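You operate a simulated robot arm through the tools that you are given. There is no shell and no other tool.

You are at the controls of a simulated robot arm. One attempt, no reset.

JOB
Swap the caked roller for the banded one.
Fine: the drive stays locked off; open the keeper cover, put the caked roller in the scrap tray, seat the banded one, shut the cover.
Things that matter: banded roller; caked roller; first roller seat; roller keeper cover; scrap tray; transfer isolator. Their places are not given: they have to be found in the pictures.

Only the result counts: the job must be done as asked and must still hold three seconds after the hand-in. Knocking over, shifting, dropping, spilling or breaking anything else fails it. A push-on lid holds only when it is set on centred and level and pressed home; a screw cap is set on level and turned clockwise until tight.

ROBOT AND FRAMES
A 6-joint arm with a three-finger gripper, fixed in place. Base frame: the origin is at the foot of the arm, x ahead of it, y to its left, z up; the work surface is at about z = 93.7. Lengths are in cm, angles in rad, forces in N, time in s.
Its first joint turns from -2.897 to 2.897 rad. Payload 4.89 kg.
Tool frame: the origin (TCP) lies between the finger pads and is the grasp point; the fingertips stand 3 cm ahead of it; z points along the fingers, y is the line along which they close. The gripper opens to 16.4 cm. The gripper's body begins 12.5 cm behind the TCP.
Orientation is told as [roll, pitch, yaw] about the base's x, y, z axes, in that order, counted from this pose: with the fingers straight down and closing along the base's y, the tool's x points along the base's -x, its y along +y and its z along -z.

CONTROLS
- The arm moves only by the tool move_arm. Its argument "moves" is a list of rows, each a list of 3 entries, a list of its own where there are three numbers: the turn, a rotation vector about the base's x, y, z in units of 90 degrees (1.0 is 90 degrees), then the shift along the base's x, y, z in units of 500 mm (1.0 is 500 mm), then the gripper command, from -1 (shut) to 1 (fully open), values between in proportion. In form: [[[rx, ry, rz], [tx, ty, tz], fingers], ...]. A call has 1 to 20 rows; each row is the pose to reach, as a shift and turn from the pose commanded when the call began. A call with a number of a shift or a turn outside -1 to 1 is refused whole. A row lasts 0.2 s, in which the tool goes at most 5 cm and 0.15 rad; a call with a longer step from one row to the next is refused whole, and so is a gripper value outside its range. A pose out of reach is approached as far as the arm can. The call stops where the force on the tool passes 90 N (or 10 N more than at its start, if that is more) or the arm is blocked; 0.2 s more then pass. Each finger travels about 10.8 cm/s and halts on what it meets, pressing with about 22 N; the grip force reading is that of the motor and also rises with nothing between the fingers. The clock runs only during rows and for 0.2 s after the last one: add rows that repeat a pose to give the fingers time. The reply holds the time, the measured pose of the TCP, the force on the tool along the base axes, the opening and the grip force, in the units named above and with some noise, with the torque about the TCP (base axes, N m) and any sound that the robot's microphone picked up, and new pictures: "show" is both (left out), scene, wrist or none.
- Cameras (640 x 400 px; columns grow to the right, rows downward): "scene" is fixed at [21.87, -65.11, 167.45]; the picture's right is [0.64, -0.77, 0.00], its down [-0.54, -0.44, -0.72] and it looks along [0.56, 0.46, -0.70] (base axes); focal length 352 px, centre (320, 200). "wrist" rides on the gripper at [7.6, -0.2, -15.2] in the tool frame; the picture's right is [0.02, 1.00, 0.00], its down [-0.88, 0.02, -0.47] and it looks along [-0.47, 0.01, 0.88] (tool axes); focal length 247 px, centre (320, 200).
- slide_trunk(by): slides the trunk up (or, below 0, down) by that many cm; the arm rides with it, the base frame stays. It gives what a move gives, with no picture.
- locate(camera, pixels): for up to 12 pixels [column, row] of the newest picture of that camera ("zoom" is the newest enlarged one), the place [x, y, z] in the base frame of the surface seen there, good to about 0.2 cm. The clock stands still meanwhile.
- close_up(camera, box): a new picture of the part [left, top, right, bottom] of that camera's present view, enlarged. The clock stands still meanwhile.
- hand_in(): hands the job in; it is judged then, once.

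Open the gripper and draw the arm clear of the work before you hand the job in, unless the task says otherwise.

The tools are called after ">>>" by a JSON object that holds its "op" and its "data". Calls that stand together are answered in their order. move_arm: Moves the arm, as the interface text tells. Its arguments: {"type":"object","properties":{"moves":{"type":"array"},"show":{"type":"string","enum":["both","scene","wrist","none"]}},"required":["moves"]} The other tools are called the same way: slide_trunk (by) slides the trunk up or down; locate (camera, pixels) gives the place of the surface under pixels of a picture; close_up (camera, box) takes an enlarged picture of a part of a camera's view; hand_in () hands the job in.

At the start:

```text
t: 0.0
ee_pos: [70.68, -13.66, 121.85]
tcp_rot: [0.0, 0.001, 0.0]
contact_force: [0.3, -0.5, -0.5]
wrist_torque: [0.0, -0.02, 0.01]
gripper_width: 16.42
finger_force: 0.0
trunk travel left (down, up): [-17.5, 21.5]
```

scene: 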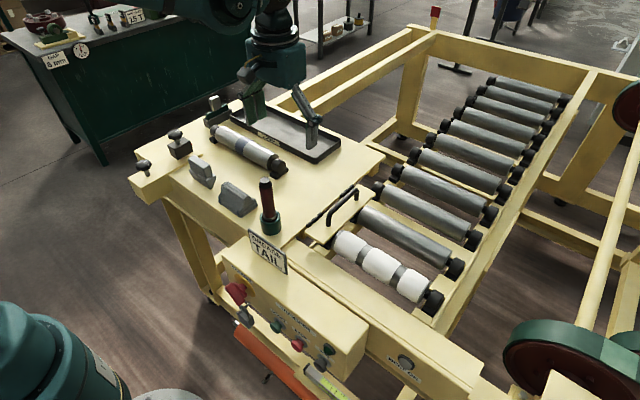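
wrist: 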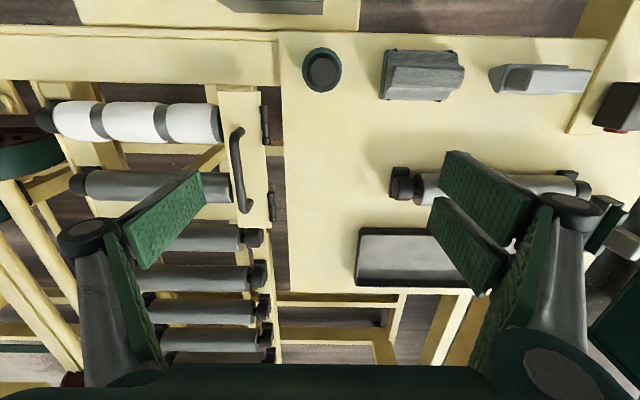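

The scene shows a roller with white caked patches around (380,265), a keeper cover with a handle at (342,207), a banded roller on stands at (245,150), and a tray at (285,135). I'll take close-ups to look at each of these.

>>> {"op": "close_up", "data": {"camera": "scene", "box": [290, 160, 480, 320]}}

>>> {"op": "close_up", "data": {"camera": "scene", "box": [130, 80, 350, 230]}}

>>> {"op": "close_up", "data": {"camera": "scene", "box": [200, 220, 440, 400]}}

>>> {"op": "close_up", "data": {"camera": "wrist", "box": [20, 60, 300, 260]}}

```text
2.50 times, centred on (385, 240) of scene
```

zoom: 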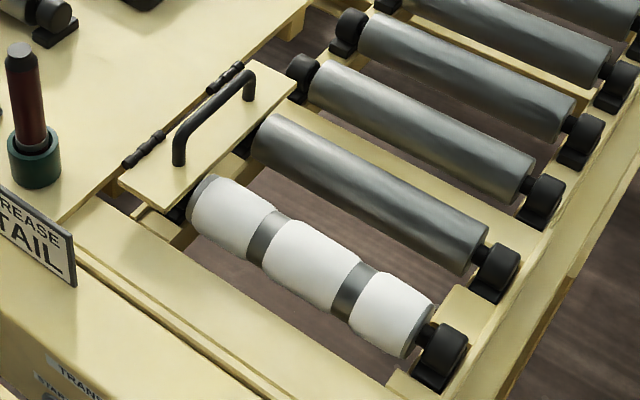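

```text
2.67 times, centred on (240, 155) of scene
```

zoom: 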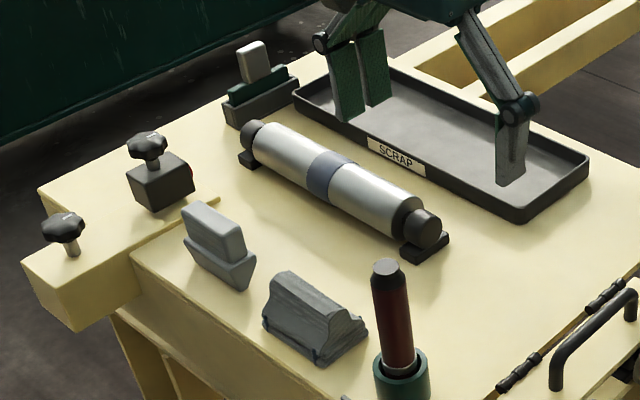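

```text
2.22 times, centred on (320, 310) of scene
```

zoom: 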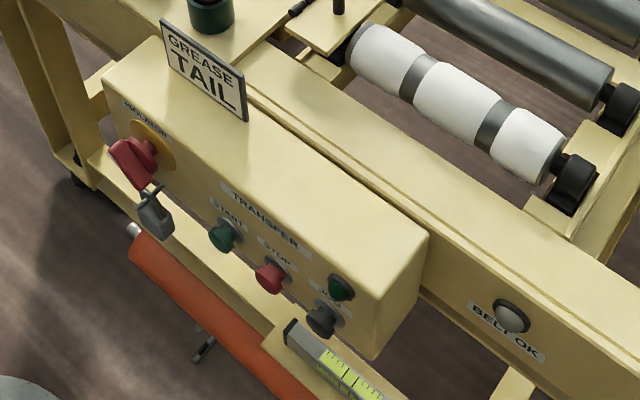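

```text
2.00 times, centred on (160, 160) of wrist
```

zoom: 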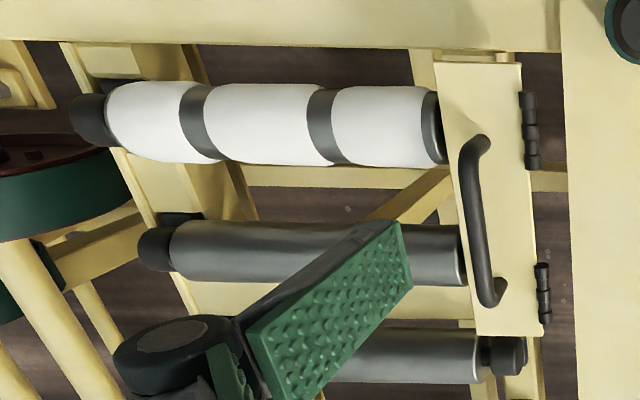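

The isolator is padlocked off, so I'll leave it alone. Next I'll locate the caked roller, the cover, its hinge and handle, and the banded roller.

>>> {"op": "locate", "data": {"camera": "wrist", "pixels": [[45, 118], [75, 120], [97, 120], [132, 122], [168, 123], [195, 122], [218, 123], [237, 130], [243, 208], [265, 124], [271, 207], [240, 170]]}}

>>> {"op": "locate", "data": {"camera": "scene", "pixels": [[213, 128], [222, 132], [245, 150], [270, 163], [280, 163], [285, 175], [209, 140], [250, 107], [330, 157], [285, 165], [276, 176], [300, 118]]}}

>>> {"op": "locate", "data": {"camera": "scene", "pixels": [[345, 245], [380, 262], [410, 285], [437, 294], [434, 305], [330, 218], [355, 190], [345, 215], [310, 235], [375, 187], [328, 240], [342, 232]]}}

```text
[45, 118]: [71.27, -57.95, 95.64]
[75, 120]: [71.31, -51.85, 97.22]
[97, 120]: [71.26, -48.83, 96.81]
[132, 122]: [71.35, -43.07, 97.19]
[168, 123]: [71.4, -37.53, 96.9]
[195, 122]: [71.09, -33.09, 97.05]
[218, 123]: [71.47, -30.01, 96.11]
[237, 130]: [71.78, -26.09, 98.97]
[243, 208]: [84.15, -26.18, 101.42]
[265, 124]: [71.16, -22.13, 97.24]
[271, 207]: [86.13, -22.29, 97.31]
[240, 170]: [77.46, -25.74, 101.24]
```

```text
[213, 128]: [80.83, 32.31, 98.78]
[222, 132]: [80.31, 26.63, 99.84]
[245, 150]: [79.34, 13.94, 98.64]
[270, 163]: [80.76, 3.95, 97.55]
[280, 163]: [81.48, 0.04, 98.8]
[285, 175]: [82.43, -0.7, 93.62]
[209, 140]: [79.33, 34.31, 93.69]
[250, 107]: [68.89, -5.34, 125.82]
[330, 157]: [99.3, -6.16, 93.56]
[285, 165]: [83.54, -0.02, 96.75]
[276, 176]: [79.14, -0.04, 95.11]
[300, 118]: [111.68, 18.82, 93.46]
```

```text
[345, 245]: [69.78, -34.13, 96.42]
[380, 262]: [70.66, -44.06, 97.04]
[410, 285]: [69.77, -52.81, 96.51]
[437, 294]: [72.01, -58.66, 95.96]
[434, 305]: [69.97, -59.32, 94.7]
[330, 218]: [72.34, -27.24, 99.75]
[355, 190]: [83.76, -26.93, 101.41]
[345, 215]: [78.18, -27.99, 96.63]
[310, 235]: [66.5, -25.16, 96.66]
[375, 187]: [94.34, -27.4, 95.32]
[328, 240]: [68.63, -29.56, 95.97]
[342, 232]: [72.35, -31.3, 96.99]
```

The caked roller's axis runs along y at about x=71.3, and the cover hinge sits at y≈-22, z≈97. Next I'll locate the tray corners, the neighbouring roller and the seats.

>>> {"op": "locate", "data": {"camera": "scene", "pixels": [[232, 114], [235, 117], [264, 106], [339, 140], [336, 142], [316, 160], [314, 155], [310, 162], [290, 130], [275, 140], [245, 118], [320, 145]]}}

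>>> {"op": "locate", "data": {"camera": "wrist", "pixels": [[80, 185], [100, 188], [220, 188], [180, 235], [218, 100], [218, 145], [140, 103], [140, 142], [240, 95], [262, 95], [225, 220], [270, 225]]}}

>>> {"op": "locate", "data": {"camera": "wrist", "pixels": [[400, 183], [420, 183], [435, 183], [362, 230], [358, 285], [370, 240], [585, 185], [575, 185], [560, 185], [322, 70], [420, 75], [550, 80]]}}

```text
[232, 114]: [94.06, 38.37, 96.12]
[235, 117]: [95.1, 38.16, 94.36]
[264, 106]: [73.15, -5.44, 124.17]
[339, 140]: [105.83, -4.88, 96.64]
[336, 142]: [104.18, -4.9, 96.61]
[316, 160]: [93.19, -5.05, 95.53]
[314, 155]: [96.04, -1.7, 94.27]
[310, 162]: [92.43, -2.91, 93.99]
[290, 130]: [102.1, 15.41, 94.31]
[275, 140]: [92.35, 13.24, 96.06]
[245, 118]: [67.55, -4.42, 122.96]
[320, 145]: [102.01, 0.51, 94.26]
```

```text
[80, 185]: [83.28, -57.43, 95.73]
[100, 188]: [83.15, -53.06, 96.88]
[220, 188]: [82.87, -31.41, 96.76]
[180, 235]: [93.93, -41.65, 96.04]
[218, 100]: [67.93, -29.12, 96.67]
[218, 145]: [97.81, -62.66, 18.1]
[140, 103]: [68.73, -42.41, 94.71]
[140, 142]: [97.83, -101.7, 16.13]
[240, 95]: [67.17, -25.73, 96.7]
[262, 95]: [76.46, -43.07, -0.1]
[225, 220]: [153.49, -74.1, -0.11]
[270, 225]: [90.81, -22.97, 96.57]
```

```text
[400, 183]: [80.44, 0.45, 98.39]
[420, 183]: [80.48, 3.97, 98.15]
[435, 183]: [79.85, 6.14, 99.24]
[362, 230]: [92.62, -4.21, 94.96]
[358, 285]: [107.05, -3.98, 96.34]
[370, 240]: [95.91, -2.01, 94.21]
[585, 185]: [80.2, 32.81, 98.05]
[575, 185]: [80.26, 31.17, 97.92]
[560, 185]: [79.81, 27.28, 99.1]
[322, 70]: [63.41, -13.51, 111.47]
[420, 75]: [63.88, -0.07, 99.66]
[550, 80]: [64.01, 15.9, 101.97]
```

The tray covers roughly x 92–108, y -5–38, with its floor at z≈94.3. The cover handle bar is at y≈-26.3, z≈100.8, x 72–84. I'll move the wrist over the cover for a closer look.

>>> {"op": "move_arm", "data": {"moves": [[[0, 0, 0], [-0.03, -0.08, -0.02], 1], [[0, 0, 0], [-0.06, -0.16, -0.05], 1], [[0, 0, 0], [-0.09, -0.24, -0.07], 1], [[0, 0, 0], [-0.09, -0.24, -0.07], 1]], "show": "both"}}

```text
t: 1.0
ee_pos: [66.27, -25.86, 118.54]
tcp_rot: [0.0, 0.0, -0.001]
contact_force: [0.0, -1.0, -0.5]
wrist_torque: [0.06, 0.0, 0.03]
gripper_width: 16.39
finger_force: 0.0
trunk travel left (down, up): [-17.5, 21.5]
```

scene: 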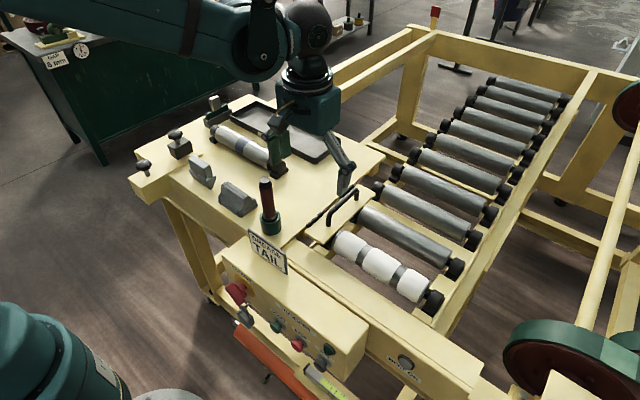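
wrist: 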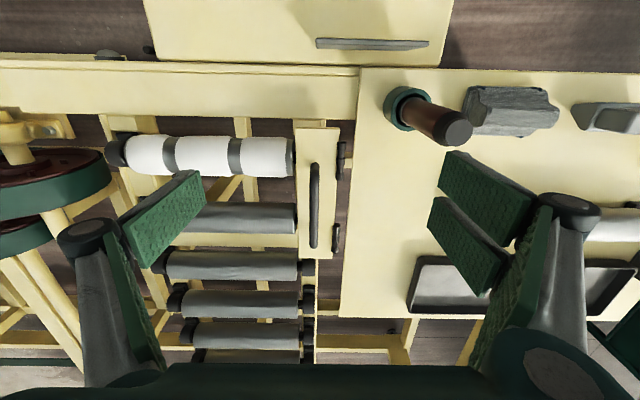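

Now I'm over the cover, with the handle at (315,205) and the hinges at (341,160) and (336,238). I'll zoom in on the cover and the roller.

>>> {"op": "close_up", "data": {"camera": "wrist", "box": [200, 110, 360, 270]}}

>>> {"op": "close_up", "data": {"camera": "wrist", "box": [90, 110, 250, 210]}}

>>> {"op": "close_up", "data": {"camera": "scene", "box": [290, 170, 390, 260]}}

>>> {"op": "locate", "data": {"camera": "wrist", "pixels": [[315, 170], [315, 190], [315, 210], [314, 240], [341, 150], [341, 170], [336, 230], [335, 248], [300, 135], [330, 135], [302, 250], [326, 250]]}}

```text
2.50 times, centred on (280, 190) of wrist
```

zoom: 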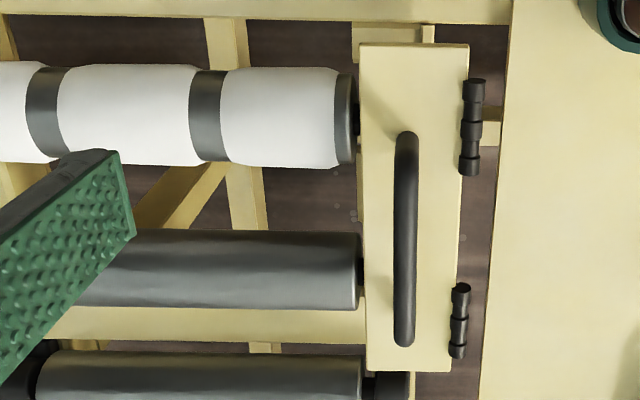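

```text
4.00 times, centred on (170, 160) of wrist
```

zoom: 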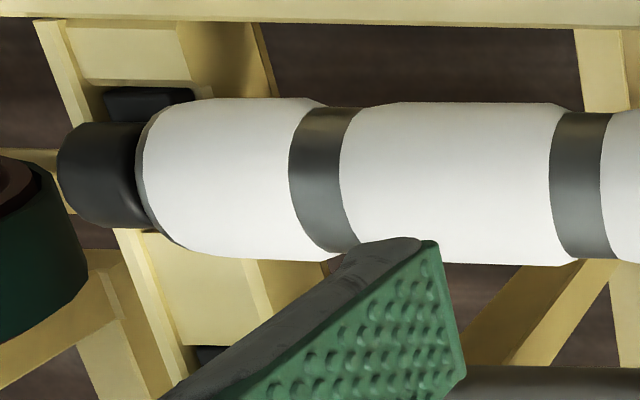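

```text
4.44 times, centred on (340, 215) of scene
```

zoom: 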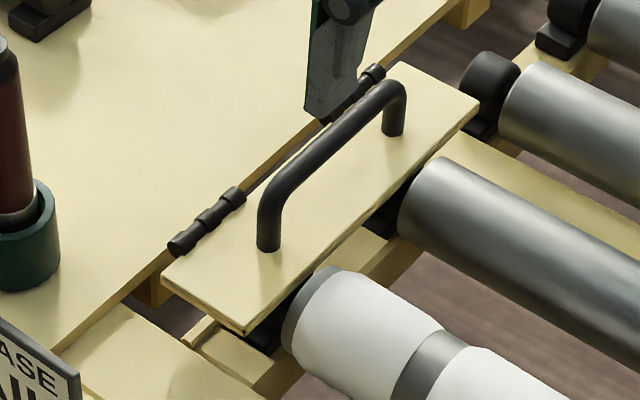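

```text
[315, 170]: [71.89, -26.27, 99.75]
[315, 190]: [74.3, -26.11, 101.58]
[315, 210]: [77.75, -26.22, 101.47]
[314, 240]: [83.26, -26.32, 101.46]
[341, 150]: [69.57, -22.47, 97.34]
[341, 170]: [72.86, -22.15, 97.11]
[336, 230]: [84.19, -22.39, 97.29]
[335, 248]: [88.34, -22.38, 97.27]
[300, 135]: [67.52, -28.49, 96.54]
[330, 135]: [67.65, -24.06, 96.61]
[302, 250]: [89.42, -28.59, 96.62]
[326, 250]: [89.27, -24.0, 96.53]
```

The cover spans x 66–90.6, y -29 to -22.5, and the handle bar is at y=-26.25 with its top at z=101.5. I'll go above the handle with the fingers partly closed.

>>> {"op": "move_arm", "data": {"moves": [[[0, 0, 0], [0.08, 0, 0], -0.4], [[0, 0, 0], [0.16, -0.004, 0], -0.4], [[0, 0, 0], [0.2346, -0.0078, -0.03], -0.4], [[0, 0, 0], [0.2346, -0.0078, -0.12], -0.4], [[0, 0, 0], [0.2346, -0.0078, -0.21], -0.4], [[0, 0, 0], [0.2346, -0.0078, -0.26], -0.4], [[0, 0, 0], [0.2346, -0.0078, -0.26], -0.4]], "show": "both"}}

```text
t: 2.6
ee_pos: [77.8, -26.04, 105.4]
tcp_rot: [-0.001, 0.001, 0.0]
contact_force: [-0.1, 0.6, 0.1]
wrist_torque: [-0.01, 0.01, 0.01]
gripper_width: 4.92
finger_force: 0.0
trunk travel left (down, up): [-17.5, 21.5]
```

scene: 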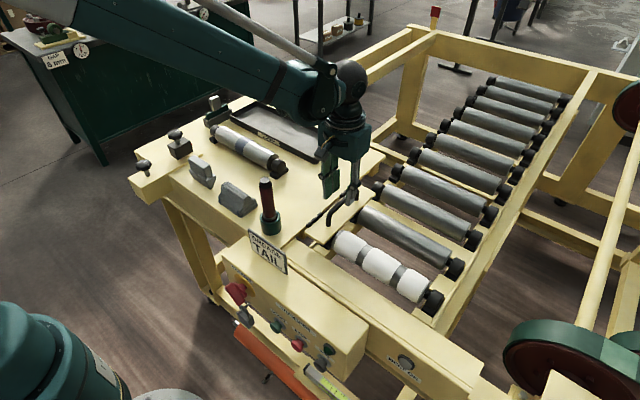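
wrist: 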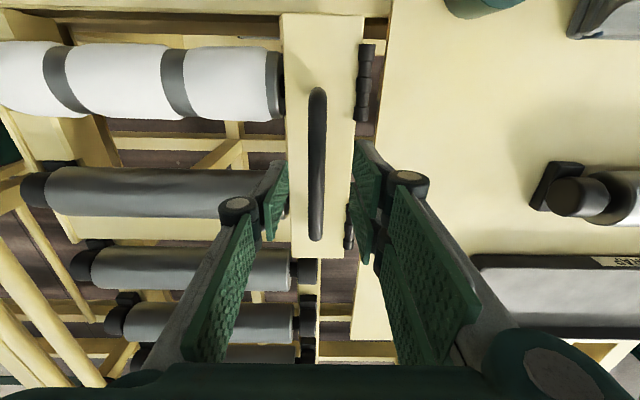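

The handle bar lies centred between the fingers at (317,165). I'll descend around it and close.

>>> {"op": "move_arm", "data": {"moves": [[[0, 0, 0], [0, -0.003, -0.045], -0.4], [[0, 0, 0], [0, -0.003, -0.085], -0.4], [[0, 0, 0], [0, -0.003, -0.085], -0.7], [[0, 0, 0], [0, -0.003, -0.085], -1], [[0, 0, 0], [0, -0.003, -0.085], -1], [[0, 0, 0], [0, -0.003, -0.085], -1]], "show": "both"}}

```text
t: 4.0
ee_pos: [77.81, -26.36, 101.12]
tcp_rot: [0.0, 0.001, -0.001]
contact_force: [-2.6, -29.4, 10.4]
wrist_torque: [-0.34, 0.39, 0.12]
gripper_width: 1.35
finger_force: 45.2
trunk travel left (down, up): [-17.5, 21.5]
```

scene: 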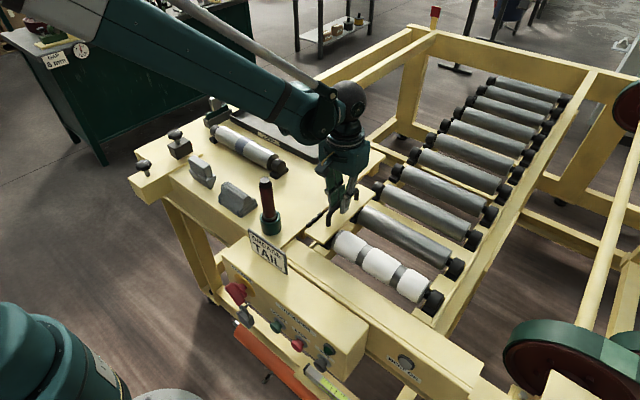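
wrist: 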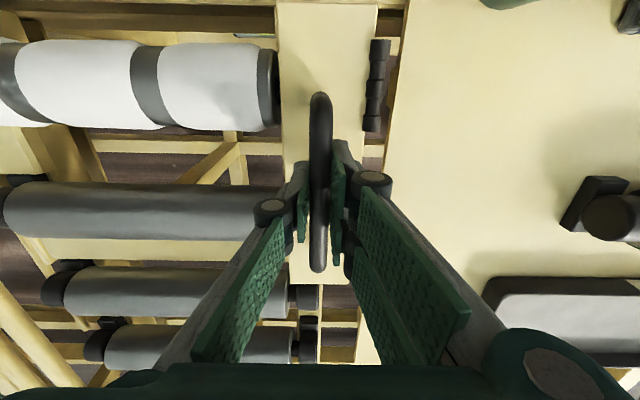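

The bar is gripped (opening 1.35 cm). I'll swing the cover up around its hinge (y≈-22.3, z≈96.7), tilting the tool along with it.

>>> {"op": "move_arm", "data": {"moves": [[[-0.0828, 0, 0], [0, 0.0121, 0.0099], -1], [[-0.1655, 0, 0], [0, 0.0253, 0.0181], -1], [[-0.2483, 0, 0], [0, 0.0396, 0.0246], -1], [[-0.331, 0, 0], [0, 0.0546, 0.0291], -1]], "show": "both"}}

```text
t: 5.0
ee_pos: [77.93, -23.16, 102.64]
tcp_rot: [-0.518, 0.0, 0.001]
contact_force: [-3.0, 4.4, -17.0]
wrist_torque: [0.16, 0.47, -0.38]
gripper_width: 1.33
finger_force: 44.6
trunk travel left (down, up): [-17.5, 21.5]
```

scene: 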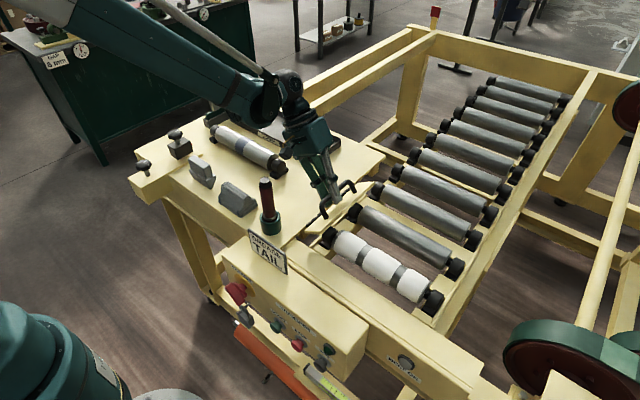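
wrist: 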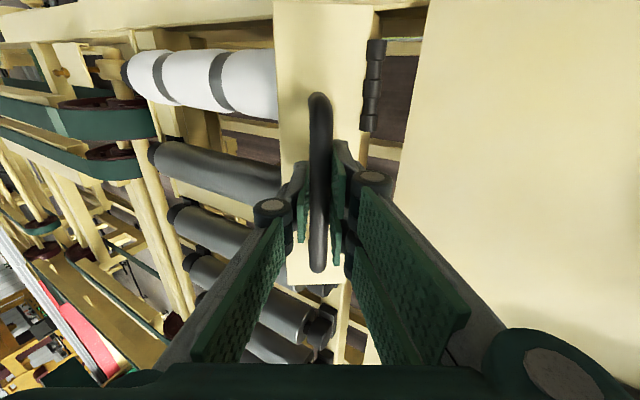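

The cover is at about 30° and swinging freely. I'll keep going around the arc to about 90°, limiting the tool tilt to about 0.7 rad.

>>> {"op": "move_arm", "data": {"moves": [[[-0.0828, 0, 0], [0, 0.0154, 0.0026], -1], [[-0.1146, 0, 0], [0, 0.031, 0.0031], -1], [[-0.1146, 0, 0], [0, 0.0466, 0.0017], -1], [[-0.1146, 0, 0], [0, 0.0618, -0.0018], -1], [[-0.1146, 0, 0], [0, 0.0765, -0.0073], -1], [[-0.1146, 0, 0], [0, 0.0903, -0.0145], -1]], "show": "both"}}

```text
t: 6.4
ee_pos: [77.95, -18.78, 102.04]
tcp_rot: [-0.701, 0.0, 0.0]
contact_force: [-9.1, -3.1, 8.6]
wrist_torque: [-0.26, 0.2, -0.08]
gripper_width: 1.37
finger_force: 45.0
trunk travel left (down, up): [-17.5, 21.5]
```

scene: 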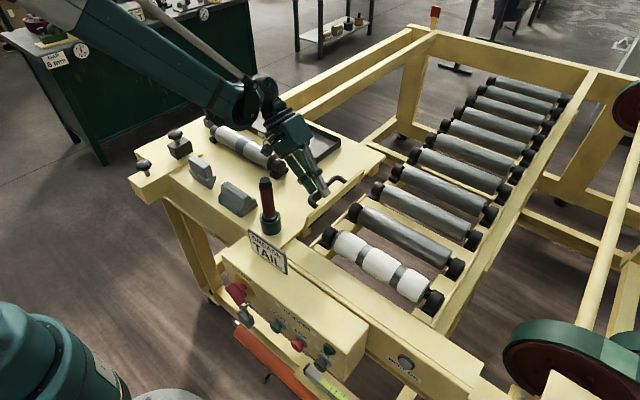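
wrist: 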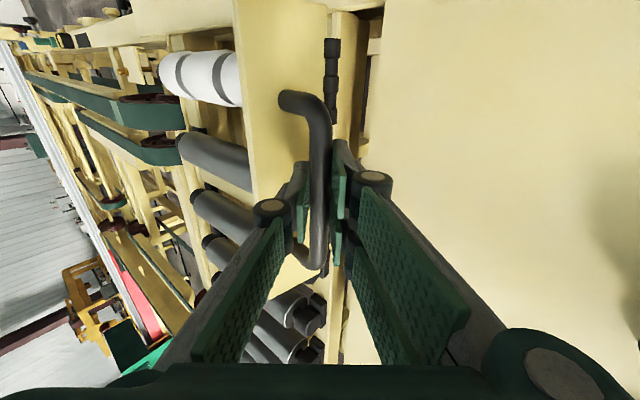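

The cover is now close to vertical. I'll carry on past 90° to about 110°, watching the force for an end stop.

>>> {"op": "move_arm", "data": {"moves": [[[0, 0, 0], [0, 0.0128, -0.009], -1], [[0, 0, 0], [0, 0.0243, -0.0196], -1], [[0, 0, 0], [0, 0.0343, -0.0316], -1], [[0, 0, 0], [0, 0.0427, -0.0448], -1], [[0, 0, 0], [0, 0.0493, -0.0589], -1]], "show": "both"}}

```text
t: 7.6
ee_pos: [77.73, -17.03, 99.68]
tcp_rot: [-0.711, -0.003, -0.003]
contact_force: [-5.5, -9.2, 39.2]
wrist_torque: [-0.17, 0.75, -0.09]
gripper_width: 1.34
finger_force: 45.2
trunk travel left (down, up): [-17.5, 21.5]
stopped in row 5: the force on the tool passed its limit at 96 N (the readings are from after the stop); the commanded pose is now the measured one
```

scene: 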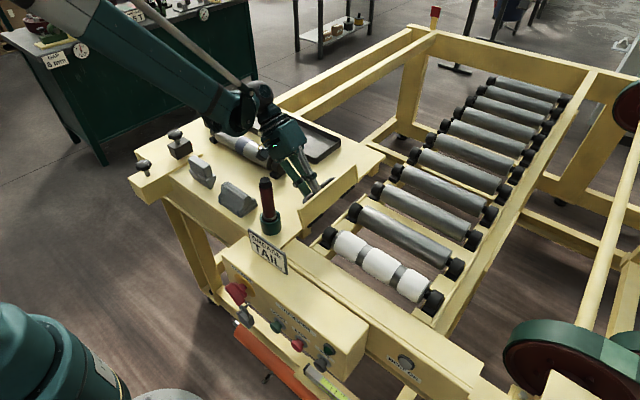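
wrist: 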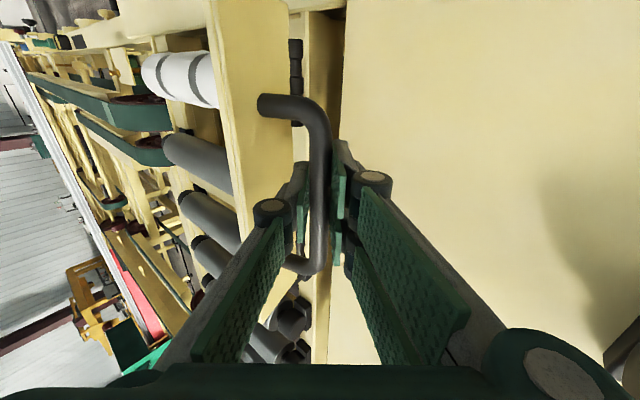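

The cover hit its end stop at about 105° open, past vertical. I'll release the bar by a small amount and retreat along the tool axis.

>>> {"op": "move_arm", "data": {"moves": [[[0, 0, 0], [0, 0, 0.002], -0.66], [[0, 0, 0], [0, 0, 0.002], -0.66], [[0, 0, 0], [0, 0.02, 0.026], -0.66], [[0, 0, 0], [0, 0.052, 0.062], -0.66], [[0, 0, 0], [0, 0.1, 0.12], -0.66], [[0, 0, 0], [0, 0.1, 0.2], -0.66]], "show": "both"}}

```text
t: 9.0
ee_pos: [78.22, -11.97, 109.51]
tcp_rot: [-0.707, 0.001, 0.0]
contact_force: [0.4, -0.3, -0.9]
wrist_torque: [-0.08, 0.18, -0.08]
gripper_width: 2.8
finger_force: 0.0
trunk travel left (down, up): [-17.5, 21.5]
```

scene: 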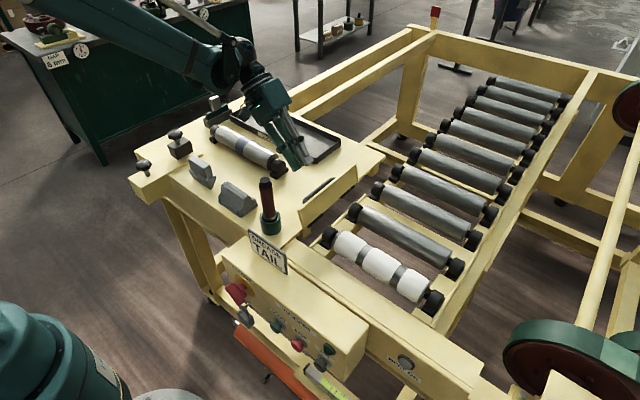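
wrist: 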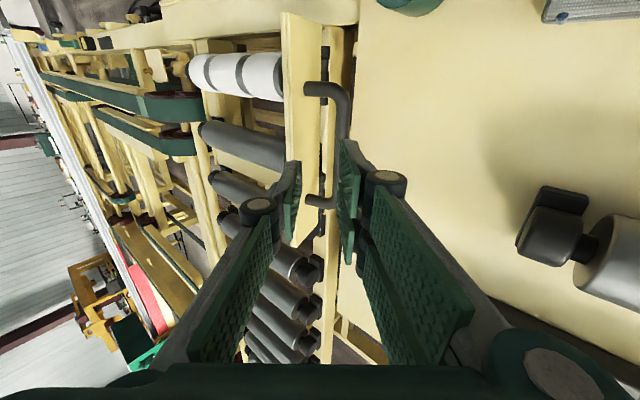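

The cover stays open on its own. I'll raise and level the tool next, before the quarter turn for gripping the roller.

>>> {"op": "move_arm", "data": {"moves": [[[0.09, 0, 0], [0, -0.01, 0.06], -0.66], [[0.18, 0, 0], [0, -0.03, 0.13], -0.66], [[0.27, 0, 0], [0, -0.09, 0.2], -0.5], [[0.36, 0, 0], [0, -0.17, 0.25], -0.3], [[0.45, 0, 0], [0, -0.25, 0.27], 0], [[0.45, 0, 0], [0, -0.33, 0.27], 0], [[0.45, 0, 0], [0, -0.33, 0.27], 0]], "show": "both"}}

```text
t: 10.6
ee_pos: [78.03, -28.47, 122.97]
tcp_rot: [0.0, 0.0, 0.0]
contact_force: [0.9, -1.2, -0.2]
wrist_torque: [0.18, 0.03, -0.02]
gripper_width: 8.22
finger_force: 0.1
trunk travel left (down, up): [-17.5, 21.5]
```

scene: 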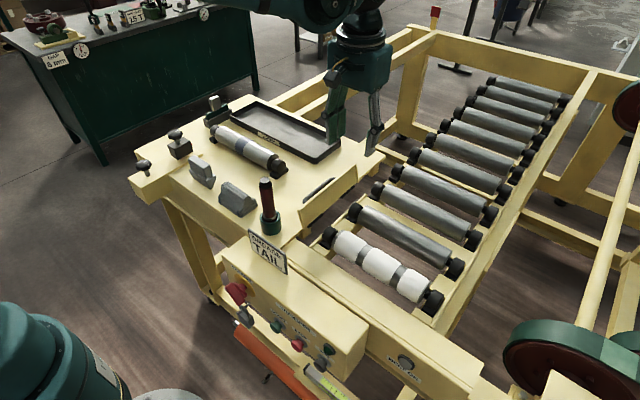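
wrist: 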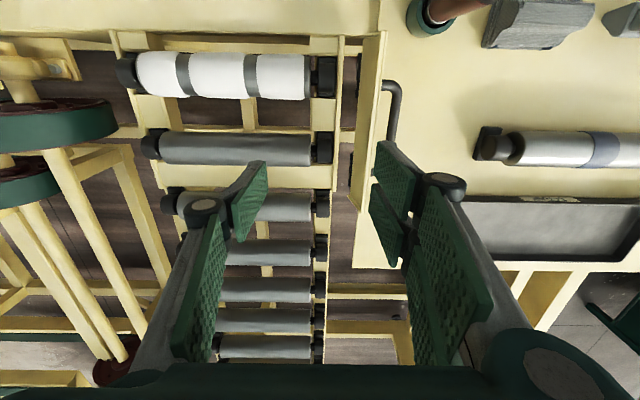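

The cover is open and the caked roller is fully exposed. I'll zoom in and measure both of its ends and the banded roller's.

>>> {"op": "close_up", "data": {"camera": "wrist", "box": [100, 30, 360, 190]}}

>>> {"op": "locate", "data": {"camera": "wrist", "pixels": [[118, 70], [127, 72], [138, 72], [182, 74], [215, 75], [250, 76], [285, 77], [307, 77], [315, 77], [325, 77], [334, 77], [345, 77]]}}

>>> {"op": "locate", "data": {"camera": "wrist", "pixels": [[145, 144], [155, 146], [165, 147], [235, 149], [308, 150], [314, 150], [325, 150], [334, 150], [325, 58], [325, 96], [322, 135], [322, 165]]}}

>>> {"op": "close_up", "data": {"camera": "scene", "box": [300, 190, 460, 330]}}

```text
2.46 times, centred on (230, 110) of wrist
```

zoom: 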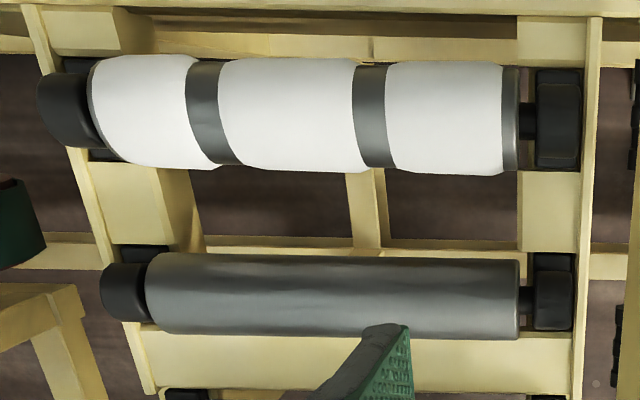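

```text
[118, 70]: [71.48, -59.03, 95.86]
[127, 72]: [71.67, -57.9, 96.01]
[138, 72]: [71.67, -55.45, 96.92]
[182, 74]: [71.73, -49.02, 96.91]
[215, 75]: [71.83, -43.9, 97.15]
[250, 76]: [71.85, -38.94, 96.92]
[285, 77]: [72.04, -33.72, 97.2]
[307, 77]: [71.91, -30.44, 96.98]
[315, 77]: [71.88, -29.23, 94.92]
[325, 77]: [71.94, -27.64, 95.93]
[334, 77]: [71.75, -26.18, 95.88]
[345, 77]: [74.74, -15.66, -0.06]
```

```text
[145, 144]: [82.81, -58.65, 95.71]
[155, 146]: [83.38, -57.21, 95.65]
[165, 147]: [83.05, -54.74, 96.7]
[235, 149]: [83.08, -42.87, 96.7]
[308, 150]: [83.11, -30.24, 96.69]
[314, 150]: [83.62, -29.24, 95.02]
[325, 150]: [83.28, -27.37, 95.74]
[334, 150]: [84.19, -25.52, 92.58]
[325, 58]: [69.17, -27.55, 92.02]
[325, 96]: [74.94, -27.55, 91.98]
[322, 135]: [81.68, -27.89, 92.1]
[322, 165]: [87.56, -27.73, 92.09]
```

```text
2.86 times, centred on (380, 260) of scene
```

zoom: 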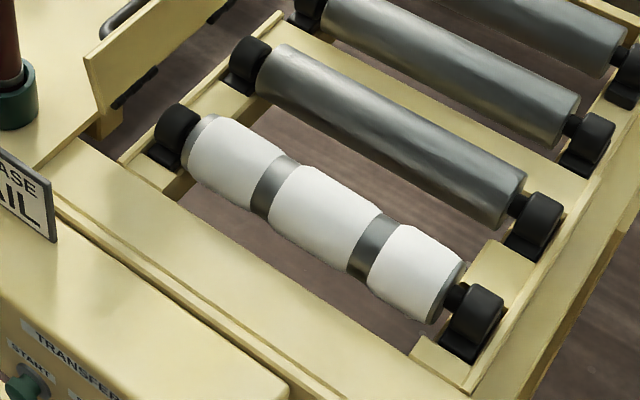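

The caked roller is about 33 cm long (y≈-59.3 to -26) and centred near y≈-42.6. I'll measure the clearances around it and the roller radius.

>>> {"op": "locate", "data": {"camera": "wrist", "pixels": [[215, 32], [215, 38], [215, 44], [215, 49], [215, 53], [215, 57], [215, 90], [215, 95], [215, 99], [215, 104], [215, 115], [215, 125]]}}

>>> {"op": "locate", "data": {"camera": "wrist", "pixels": [[180, 53], [180, 56], [180, 95], [180, 98], [250, 57], [250, 97], [200, 132], [200, 134], [200, 162], [200, 164], [215, 130], [120, 60]]}}

>>> {"op": "close_up", "data": {"camera": "wrist", "box": [290, 40, 370, 110]}}

>>> {"op": "close_up", "data": {"camera": "scene", "box": [180, 85, 350, 195]}}

```text
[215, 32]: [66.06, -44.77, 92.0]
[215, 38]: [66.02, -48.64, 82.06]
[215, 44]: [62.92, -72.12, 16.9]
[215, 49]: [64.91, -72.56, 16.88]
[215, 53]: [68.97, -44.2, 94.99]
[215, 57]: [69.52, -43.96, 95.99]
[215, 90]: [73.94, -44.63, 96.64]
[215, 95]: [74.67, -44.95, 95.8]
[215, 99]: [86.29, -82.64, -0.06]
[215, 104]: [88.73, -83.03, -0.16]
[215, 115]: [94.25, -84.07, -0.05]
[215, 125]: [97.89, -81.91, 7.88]
```

```text
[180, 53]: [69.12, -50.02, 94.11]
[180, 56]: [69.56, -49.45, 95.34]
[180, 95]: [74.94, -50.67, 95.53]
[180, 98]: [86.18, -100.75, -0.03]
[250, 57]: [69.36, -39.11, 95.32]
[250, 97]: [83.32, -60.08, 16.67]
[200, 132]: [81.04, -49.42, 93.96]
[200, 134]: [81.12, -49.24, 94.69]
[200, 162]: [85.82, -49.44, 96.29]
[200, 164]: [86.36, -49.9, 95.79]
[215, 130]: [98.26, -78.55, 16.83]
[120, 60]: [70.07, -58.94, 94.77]
```

```text
5.71 times, centred on (330, 75) of wrist
```

zoom: 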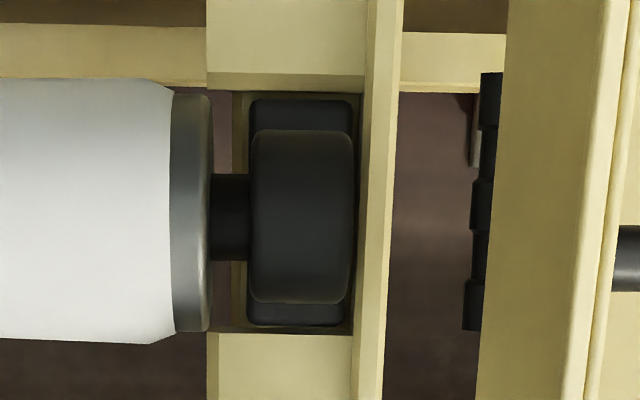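

```text
3.64 times, centred on (265, 140) of scene
```

zoom: 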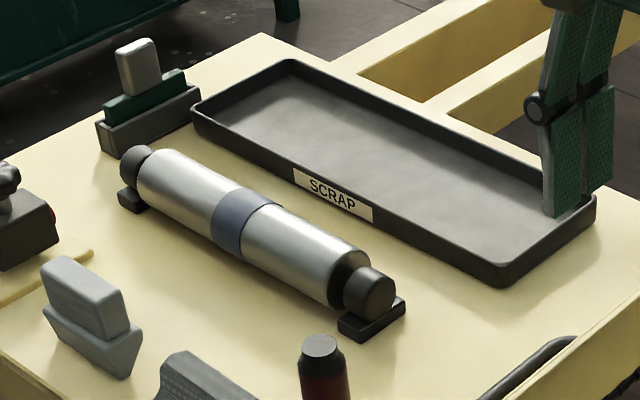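

The cake radius is about 3.05 cm, with the axis near x≈72, z≈94.2, and there is room for fingers on both sides. Before gripping I'll turn the tool a quarter turn and test the reach over the scrap tray, which also gives a closer view of it.

>>> {"op": "move_arm", "data": {"moves": [[[0, 0, 0.0909], [0.0355, 0.0782, -0.0145], 0], [[0, 0, 0.1818], [0.0709, 0.1564, -0.0291], 0], [[0, 0, 0.2727], [0.1064, 0.2345, -0.0436], 0], [[0, 0, 0.3636], [0.1418, 0.3127, -0.0582], 0], [[0, 0, 0.4545], [0.1773, 0.3909, -0.0727], 0], [[0, 0, 0.5455], [0.2127, 0.4691, -0.0873], 0], [[0, 0, 0.6364], [0.2482, 0.5473, -0.1018], 0], [[0, 0, 0.7273], [0.2836, 0.6255, -0.1164], 0], [[0, 0, 0.8182], [0.3191, 0.7036, -0.1309], 0], [[0, 0, 0.9091], [0.3545, 0.7818, -0.1455], 0], [[0, 0, 1.0], [0.39, 0.86, -0.16], 0], [[0, 0, 1.0], [0.39, 0.86, -0.16], 0]], "show": "both"}}

```text
t: 13.2
ee_pos: [97.62, 14.59, 115.01]
tcp_rot: [0.0, -0.001, 1.571]
contact_force: [-0.3, 0.2, -0.8]
wrist_torque: [-0.07, 0.05, 0.02]
gripper_width: 8.19
finger_force: 0.1
trunk travel left (down, up): [-17.5, 21.5]
```

scene: 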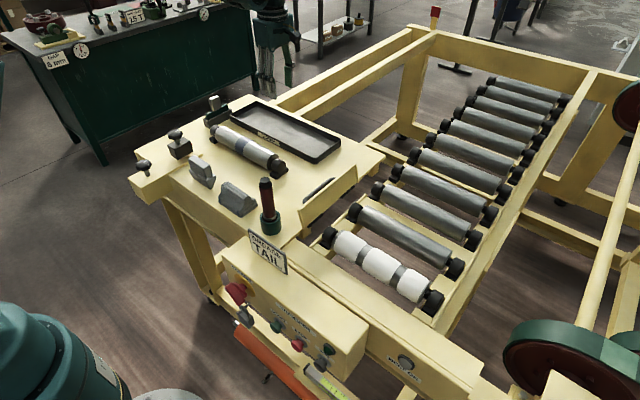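
wrist: 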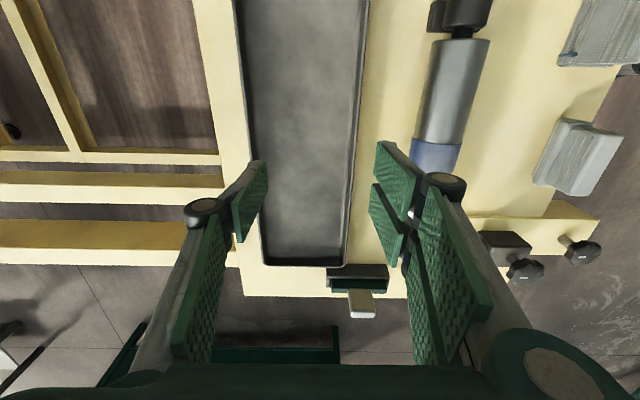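

Reach at (97.6, 14.6) is fine at z=115. I'll measure the tray and banded roller from here, then test a lower height.

>>> {"op": "locate", "data": {"camera": "wrist", "pixels": [[238, 50], [368, 50], [245, 50], [360, 50], [305, 263], [305, 255], [265, 255], [340, 260], [300, 50], [300, 230], [352, 150], [300, 5]]}}

>>> {"op": "locate", "data": {"camera": "scene", "pixels": [[211, 127], [216, 130], [224, 133], [235, 139], [250, 148], [262, 155], [268, 159], [275, 162], [281, 167], [285, 170], [272, 172], [212, 132]]}}

>>> {"op": "close_up", "data": {"camera": "scene", "box": [195, 95, 355, 195]}}

>>> {"op": "move_arm", "data": {"moves": [[[0, 0, 0], [0, 0, -0.09], 0], [[0, 0, 0], [0, 0, -0.18], 0], [[0, 0, 0], [0, 0, -0.28], 0], [[0, 0, 0], [0, 0, -0.28], 0]], "show": "both"}}

```text
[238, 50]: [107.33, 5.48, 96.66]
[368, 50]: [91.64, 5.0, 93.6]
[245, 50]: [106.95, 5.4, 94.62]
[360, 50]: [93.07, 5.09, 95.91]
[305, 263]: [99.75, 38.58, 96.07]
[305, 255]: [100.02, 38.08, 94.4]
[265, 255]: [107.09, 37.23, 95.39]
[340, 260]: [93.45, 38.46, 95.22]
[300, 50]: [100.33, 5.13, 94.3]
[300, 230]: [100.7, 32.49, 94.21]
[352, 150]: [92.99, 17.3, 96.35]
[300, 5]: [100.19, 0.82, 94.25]
```

```text
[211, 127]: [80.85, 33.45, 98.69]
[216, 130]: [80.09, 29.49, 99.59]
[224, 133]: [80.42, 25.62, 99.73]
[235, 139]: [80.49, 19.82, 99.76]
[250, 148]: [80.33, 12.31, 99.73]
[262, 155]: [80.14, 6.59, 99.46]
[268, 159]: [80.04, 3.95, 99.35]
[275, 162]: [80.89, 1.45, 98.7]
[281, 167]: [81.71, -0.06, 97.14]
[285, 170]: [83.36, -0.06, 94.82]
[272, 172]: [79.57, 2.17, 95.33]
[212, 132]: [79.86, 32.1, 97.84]
```

```text
4.00 times, centred on (275, 145) of scene
```

zoom: 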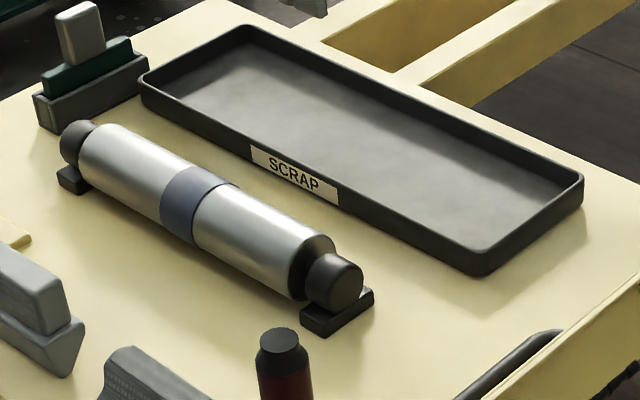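

```text
t: 14.2
ee_pos: [97.54, 14.69, 100.99]
tcp_rot: [0.0, 0.002, 1.571]
contact_force: [0.4, 0.6, -0.7]
wrist_torque: [-0.03, 0.14, 0.03]
gripper_width: 8.19
finger_force: 0.1
trunk travel left (down, up): [-17.5, 21.5]
```

scene: 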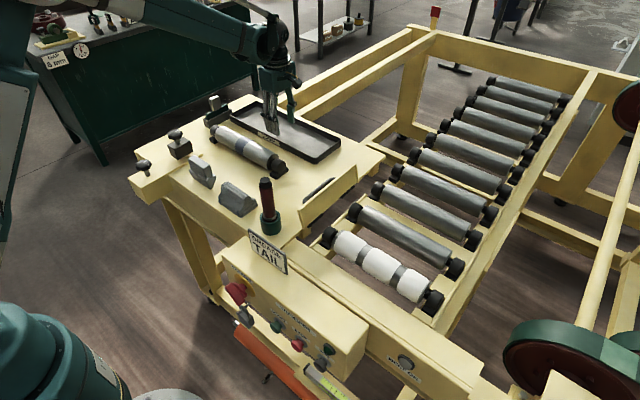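
wrist: 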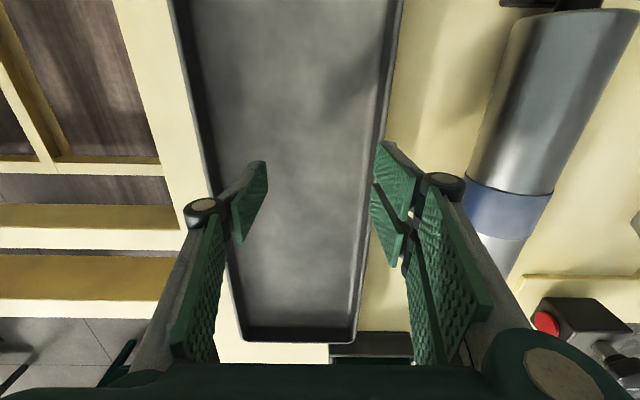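

z=101 is reached exactly. I'll check whether x≈99.5 is also reachable, so both fingers could fit inside the rim (inner edge about x=93.3).

>>> {"op": "move_arm", "data": {"moves": [[[0, 0, 0], [0.02, 0.01, 0], 0], [[0, 0, 0], [0.04, 0.02, 0], 0], [[0, 0, 0], [0.04, 0.02, -0.02], 0], [[0, 0, 0], [0.04, 0.02, -0.02], 0]], "show": "wrist"}}

```text
t: 15.2
ee_pos: [99.62, 15.63, 100.07]
tcp_rot: [-0.001, 0.0, 1.569]
contact_force: [1.0, 0.7, 0.6]
wrist_torque: [-0.01, 0.06, -0.03]
gripper_width: 8.2
finger_force: 0.0
trunk travel left (down, up): [-17.5, 21.5]
```

wrist: 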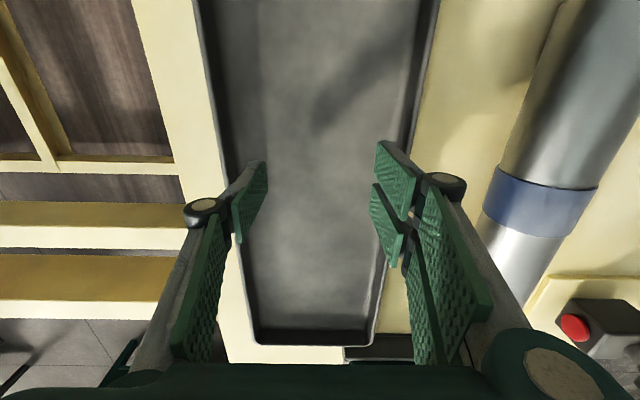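

Reach is good out to x≈99.6. I'll raise and go back to the caked roller.

>>> {"op": "move_arm", "data": {"moves": [[[0, 0, 0], [0, 0, 0.09], 0], [[0, 0, 0], [0, 0, 0.18], 0], [[0, 0, 0], [-0.005, -0.01, 0.27], 0], [[0, 0, 0], [-0.03, -0.07, 0.33], 0], [[0, 0, 0], [-0.06, -0.15, 0.36], 0], [[0, 0, 0], [-0.09, -0.23, 0.38], 0], [[0, 0, 0], [-0.12, -0.31, 0.38], 0], [[0, 0, 0], [-0.15, -0.39, 0.38], 0], [[0, 0, 0], [-0.18, -0.47, 0.38], 0], [[0, 0, 0], [-0.21, -0.55, 0.38], 0], [[0, 0, 0], [-0.24, -0.63, 0.38], 0], [[0, 0, 0], [-0.27, -0.71, 0.38], 0], [[0, 0, 0], [-0.31, -0.79, 0.38], 0], [[0, 0, 0], [-0.35, -0.87, 0.38], 0], [[0, 0, 0], [-0.4, -0.94, 0.38], 0], [[0, 0, 0], [-0.46, -0.99, 0.38], 0], [[0, 0, 0], [-0.54, -0.995, 0.38], 0], [[0, 0, 0], [-0.552, -1.0, 0.38], 0]], "show": "none"}}

>>> {"op": "move_arm", "data": {"moves": [[[0, 0, 0], [0, -0.09, 0], 0], [[0, 0, 0], [0, -0.18, 0], 0], [[0, 0, 0], [0, -0.27, 0], 0], [[0, 0, 0], [0, -0.35, 0], 0], [[0, 0, 0], [0, -0.35, 0], 0]], "show": "both"}}

```text
t: 19.0
ee_pos: [71.75, -34.45, 119.01]
tcp_rot: [-0.001, 0.0, 1.57]
contact_force: [0.2, -0.8, 1.0]
wrist_torque: [0.01, -0.07, -0.02]
gripper_width: 8.19
finger_force: 0.0
trunk travel left (down, up): [-17.5, 21.5]
```

```text
t: 20.2
ee_pos: [71.83, -52.18, 118.78]
tcp_rot: [-0.001, -0.001, 1.569]
contact_force: [1.1, -1.0, -0.5]
wrist_torque: [0.09, 0.02, 0.0]
gripper_width: 8.21
finger_force: 0.1
trunk travel left (down, up): [-17.5, 21.5]
```

scene: 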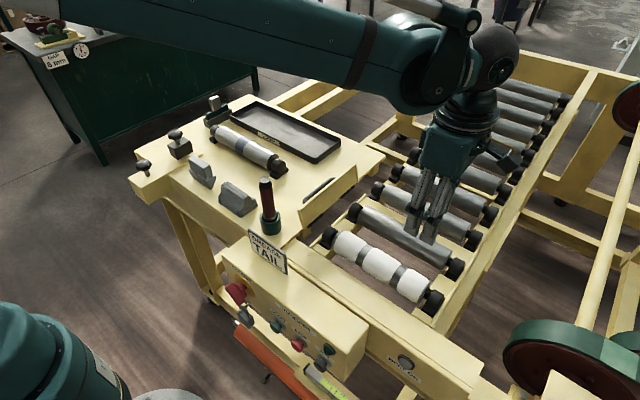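
wrist: 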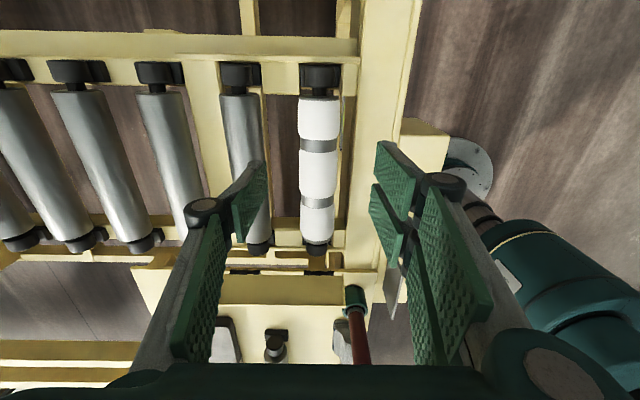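

The caked roller runs straight down the picture from (320,70) to (317,248). I'll measure its ends and edges.

>>> {"op": "close_up", "data": {"camera": "wrist", "box": [270, 50, 370, 270]}}

>>> {"op": "locate", "data": {"camera": "wrist", "pixels": [[320, 65], [320, 70], [320, 80], [320, 88], [320, 96], [319, 145], [318, 204], [318, 236], [317, 243], [317, 248], [317, 253], [317, 257]]}}

>>> {"op": "locate", "data": {"camera": "wrist", "pixels": [[300, 125], [339, 125], [302, 145], [336, 145], [304, 204], [333, 204], [301, 170], [335, 170], [303, 75], [338, 75], [307, 248], [329, 248]]}}

```text
1.82 times, centred on (320, 160) of wrist
```

zoom: 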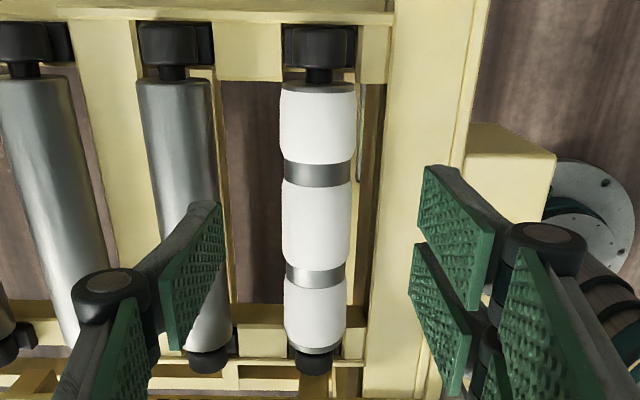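

```text
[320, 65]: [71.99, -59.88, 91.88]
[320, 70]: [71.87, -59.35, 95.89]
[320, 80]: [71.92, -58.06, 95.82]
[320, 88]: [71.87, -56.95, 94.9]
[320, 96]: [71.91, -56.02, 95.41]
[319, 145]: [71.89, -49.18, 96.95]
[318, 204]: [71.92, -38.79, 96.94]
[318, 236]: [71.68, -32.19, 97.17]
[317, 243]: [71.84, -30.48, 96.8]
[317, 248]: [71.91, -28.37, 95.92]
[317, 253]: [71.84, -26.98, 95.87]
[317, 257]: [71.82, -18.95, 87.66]
```

```text
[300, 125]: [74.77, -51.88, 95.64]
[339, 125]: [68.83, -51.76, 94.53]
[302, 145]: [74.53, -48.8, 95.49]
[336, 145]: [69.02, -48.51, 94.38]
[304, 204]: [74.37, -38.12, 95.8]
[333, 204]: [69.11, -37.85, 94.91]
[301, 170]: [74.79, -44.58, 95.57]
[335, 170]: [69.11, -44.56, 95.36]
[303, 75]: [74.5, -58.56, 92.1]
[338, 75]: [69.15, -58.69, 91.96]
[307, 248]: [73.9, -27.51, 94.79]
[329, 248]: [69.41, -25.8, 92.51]
```

The roller axis is at x≈71.9, z≈94.1, and its centre is at y≈-43. I'll move over the centre and descend to just above it.

>>> {"op": "move_arm", "data": {"moves": [[[0, 0, 0], [0.001, 0.08, -0.02], 0], [[0, 0, 0], [0.001, 0.16, -0.06], 0], [[0, 0, 0], [0.001, 0.184, -0.14], 0], [[0, 0, 0], [0.001, 0.184, -0.23], 0], [[0, 0, 0], [0.001, 0.184, -0.32], 0], [[0, 0, 0], [0.001, 0.184, -0.36], 0], [[0, 0, 0], [0.001, 0.184, -0.36], 0]], "show": "both"}}

```text
t: 21.8
ee_pos: [71.97, -42.67, 100.77]
tcp_rot: [0.001, 0.0, 1.571]
contact_force: [0.9, 0.9, -0.6]
wrist_torque: [0.09, 0.04, 0.04]
gripper_width: 8.2
finger_force: 0.1
trunk travel left (down, up): [-17.5, 21.5]
```

scene: 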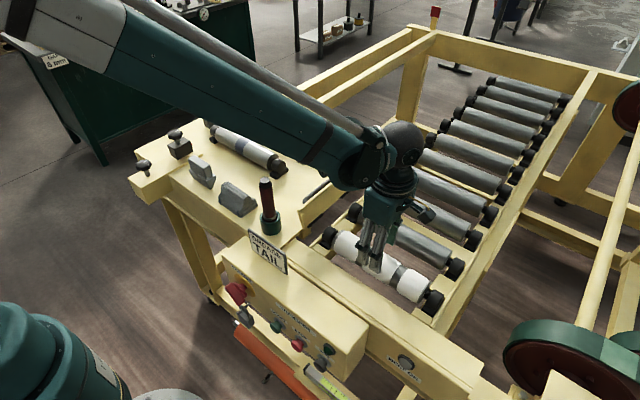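
wrist: 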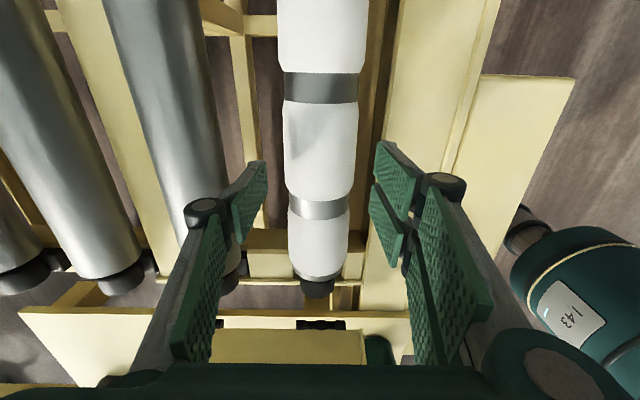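

I'm directly over the roller's middle section. I'll check the heights of the beam and control box beside the near finger before going down.

>>> {"op": "locate", "data": {"camera": "wrist", "pixels": [[400, 120], [430, 120], [460, 120], [490, 120], [530, 120], [370, 120], [380, 100], [345, 120], [290, 120], [263, 130], [235, 130], [320, 120]]}}

```text
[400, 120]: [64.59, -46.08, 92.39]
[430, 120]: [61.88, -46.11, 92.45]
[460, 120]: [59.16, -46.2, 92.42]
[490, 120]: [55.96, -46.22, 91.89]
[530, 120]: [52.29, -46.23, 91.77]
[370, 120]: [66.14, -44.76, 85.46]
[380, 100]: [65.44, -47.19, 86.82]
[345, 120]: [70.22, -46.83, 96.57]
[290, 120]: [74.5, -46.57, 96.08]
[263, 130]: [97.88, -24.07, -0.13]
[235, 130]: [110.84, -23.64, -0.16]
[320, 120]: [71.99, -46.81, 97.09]
```

The beam top is at z=92.4, which is below my planned fingertip height of 92.7. I'll descend to TCP z≈95.7 and close on the roller.

>>> {"op": "move_arm", "data": {"moves": [[[0, 0, 0], [-0.001, -0.006, -0.05], 0], [[0, 0, 0], [-0.001, -0.006, -0.101], 0], [[0, 0, 0], [-0.001, -0.006, -0.101], 0], [[0, 0, 0], [-0.001, -0.006, -0.101], -0.2], [[0, 0, 0], [-0.001, -0.006, -0.101], -0.5], [[0, 0, 0], [-0.001, -0.006, -0.101], -1], [[0, 0, 0], [-0.001, -0.006, -0.101], -1]], "show": "both"}}

```text
t: 23.4
ee_pos: [71.82, -43.05, 95.93]
tcp_rot: [-0.002, 0.001, 1.569]
contact_force: [1.4, -0.3, 1.7]
wrist_torque: [-0.04, 0.0, 0.21]
gripper_width: 5.91
finger_force: 21.8
trunk travel left (down, up): [-17.5, 21.5]
```

scene: 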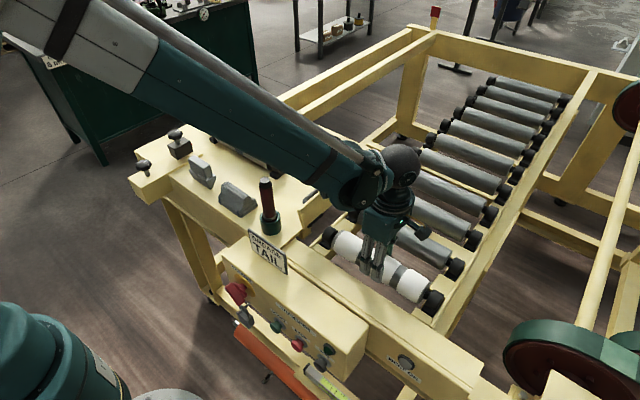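
wrist: 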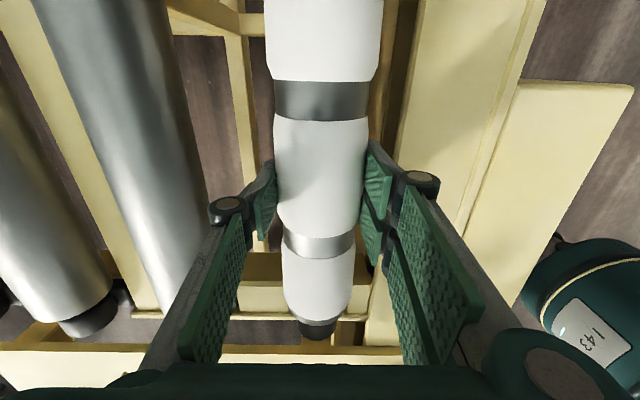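

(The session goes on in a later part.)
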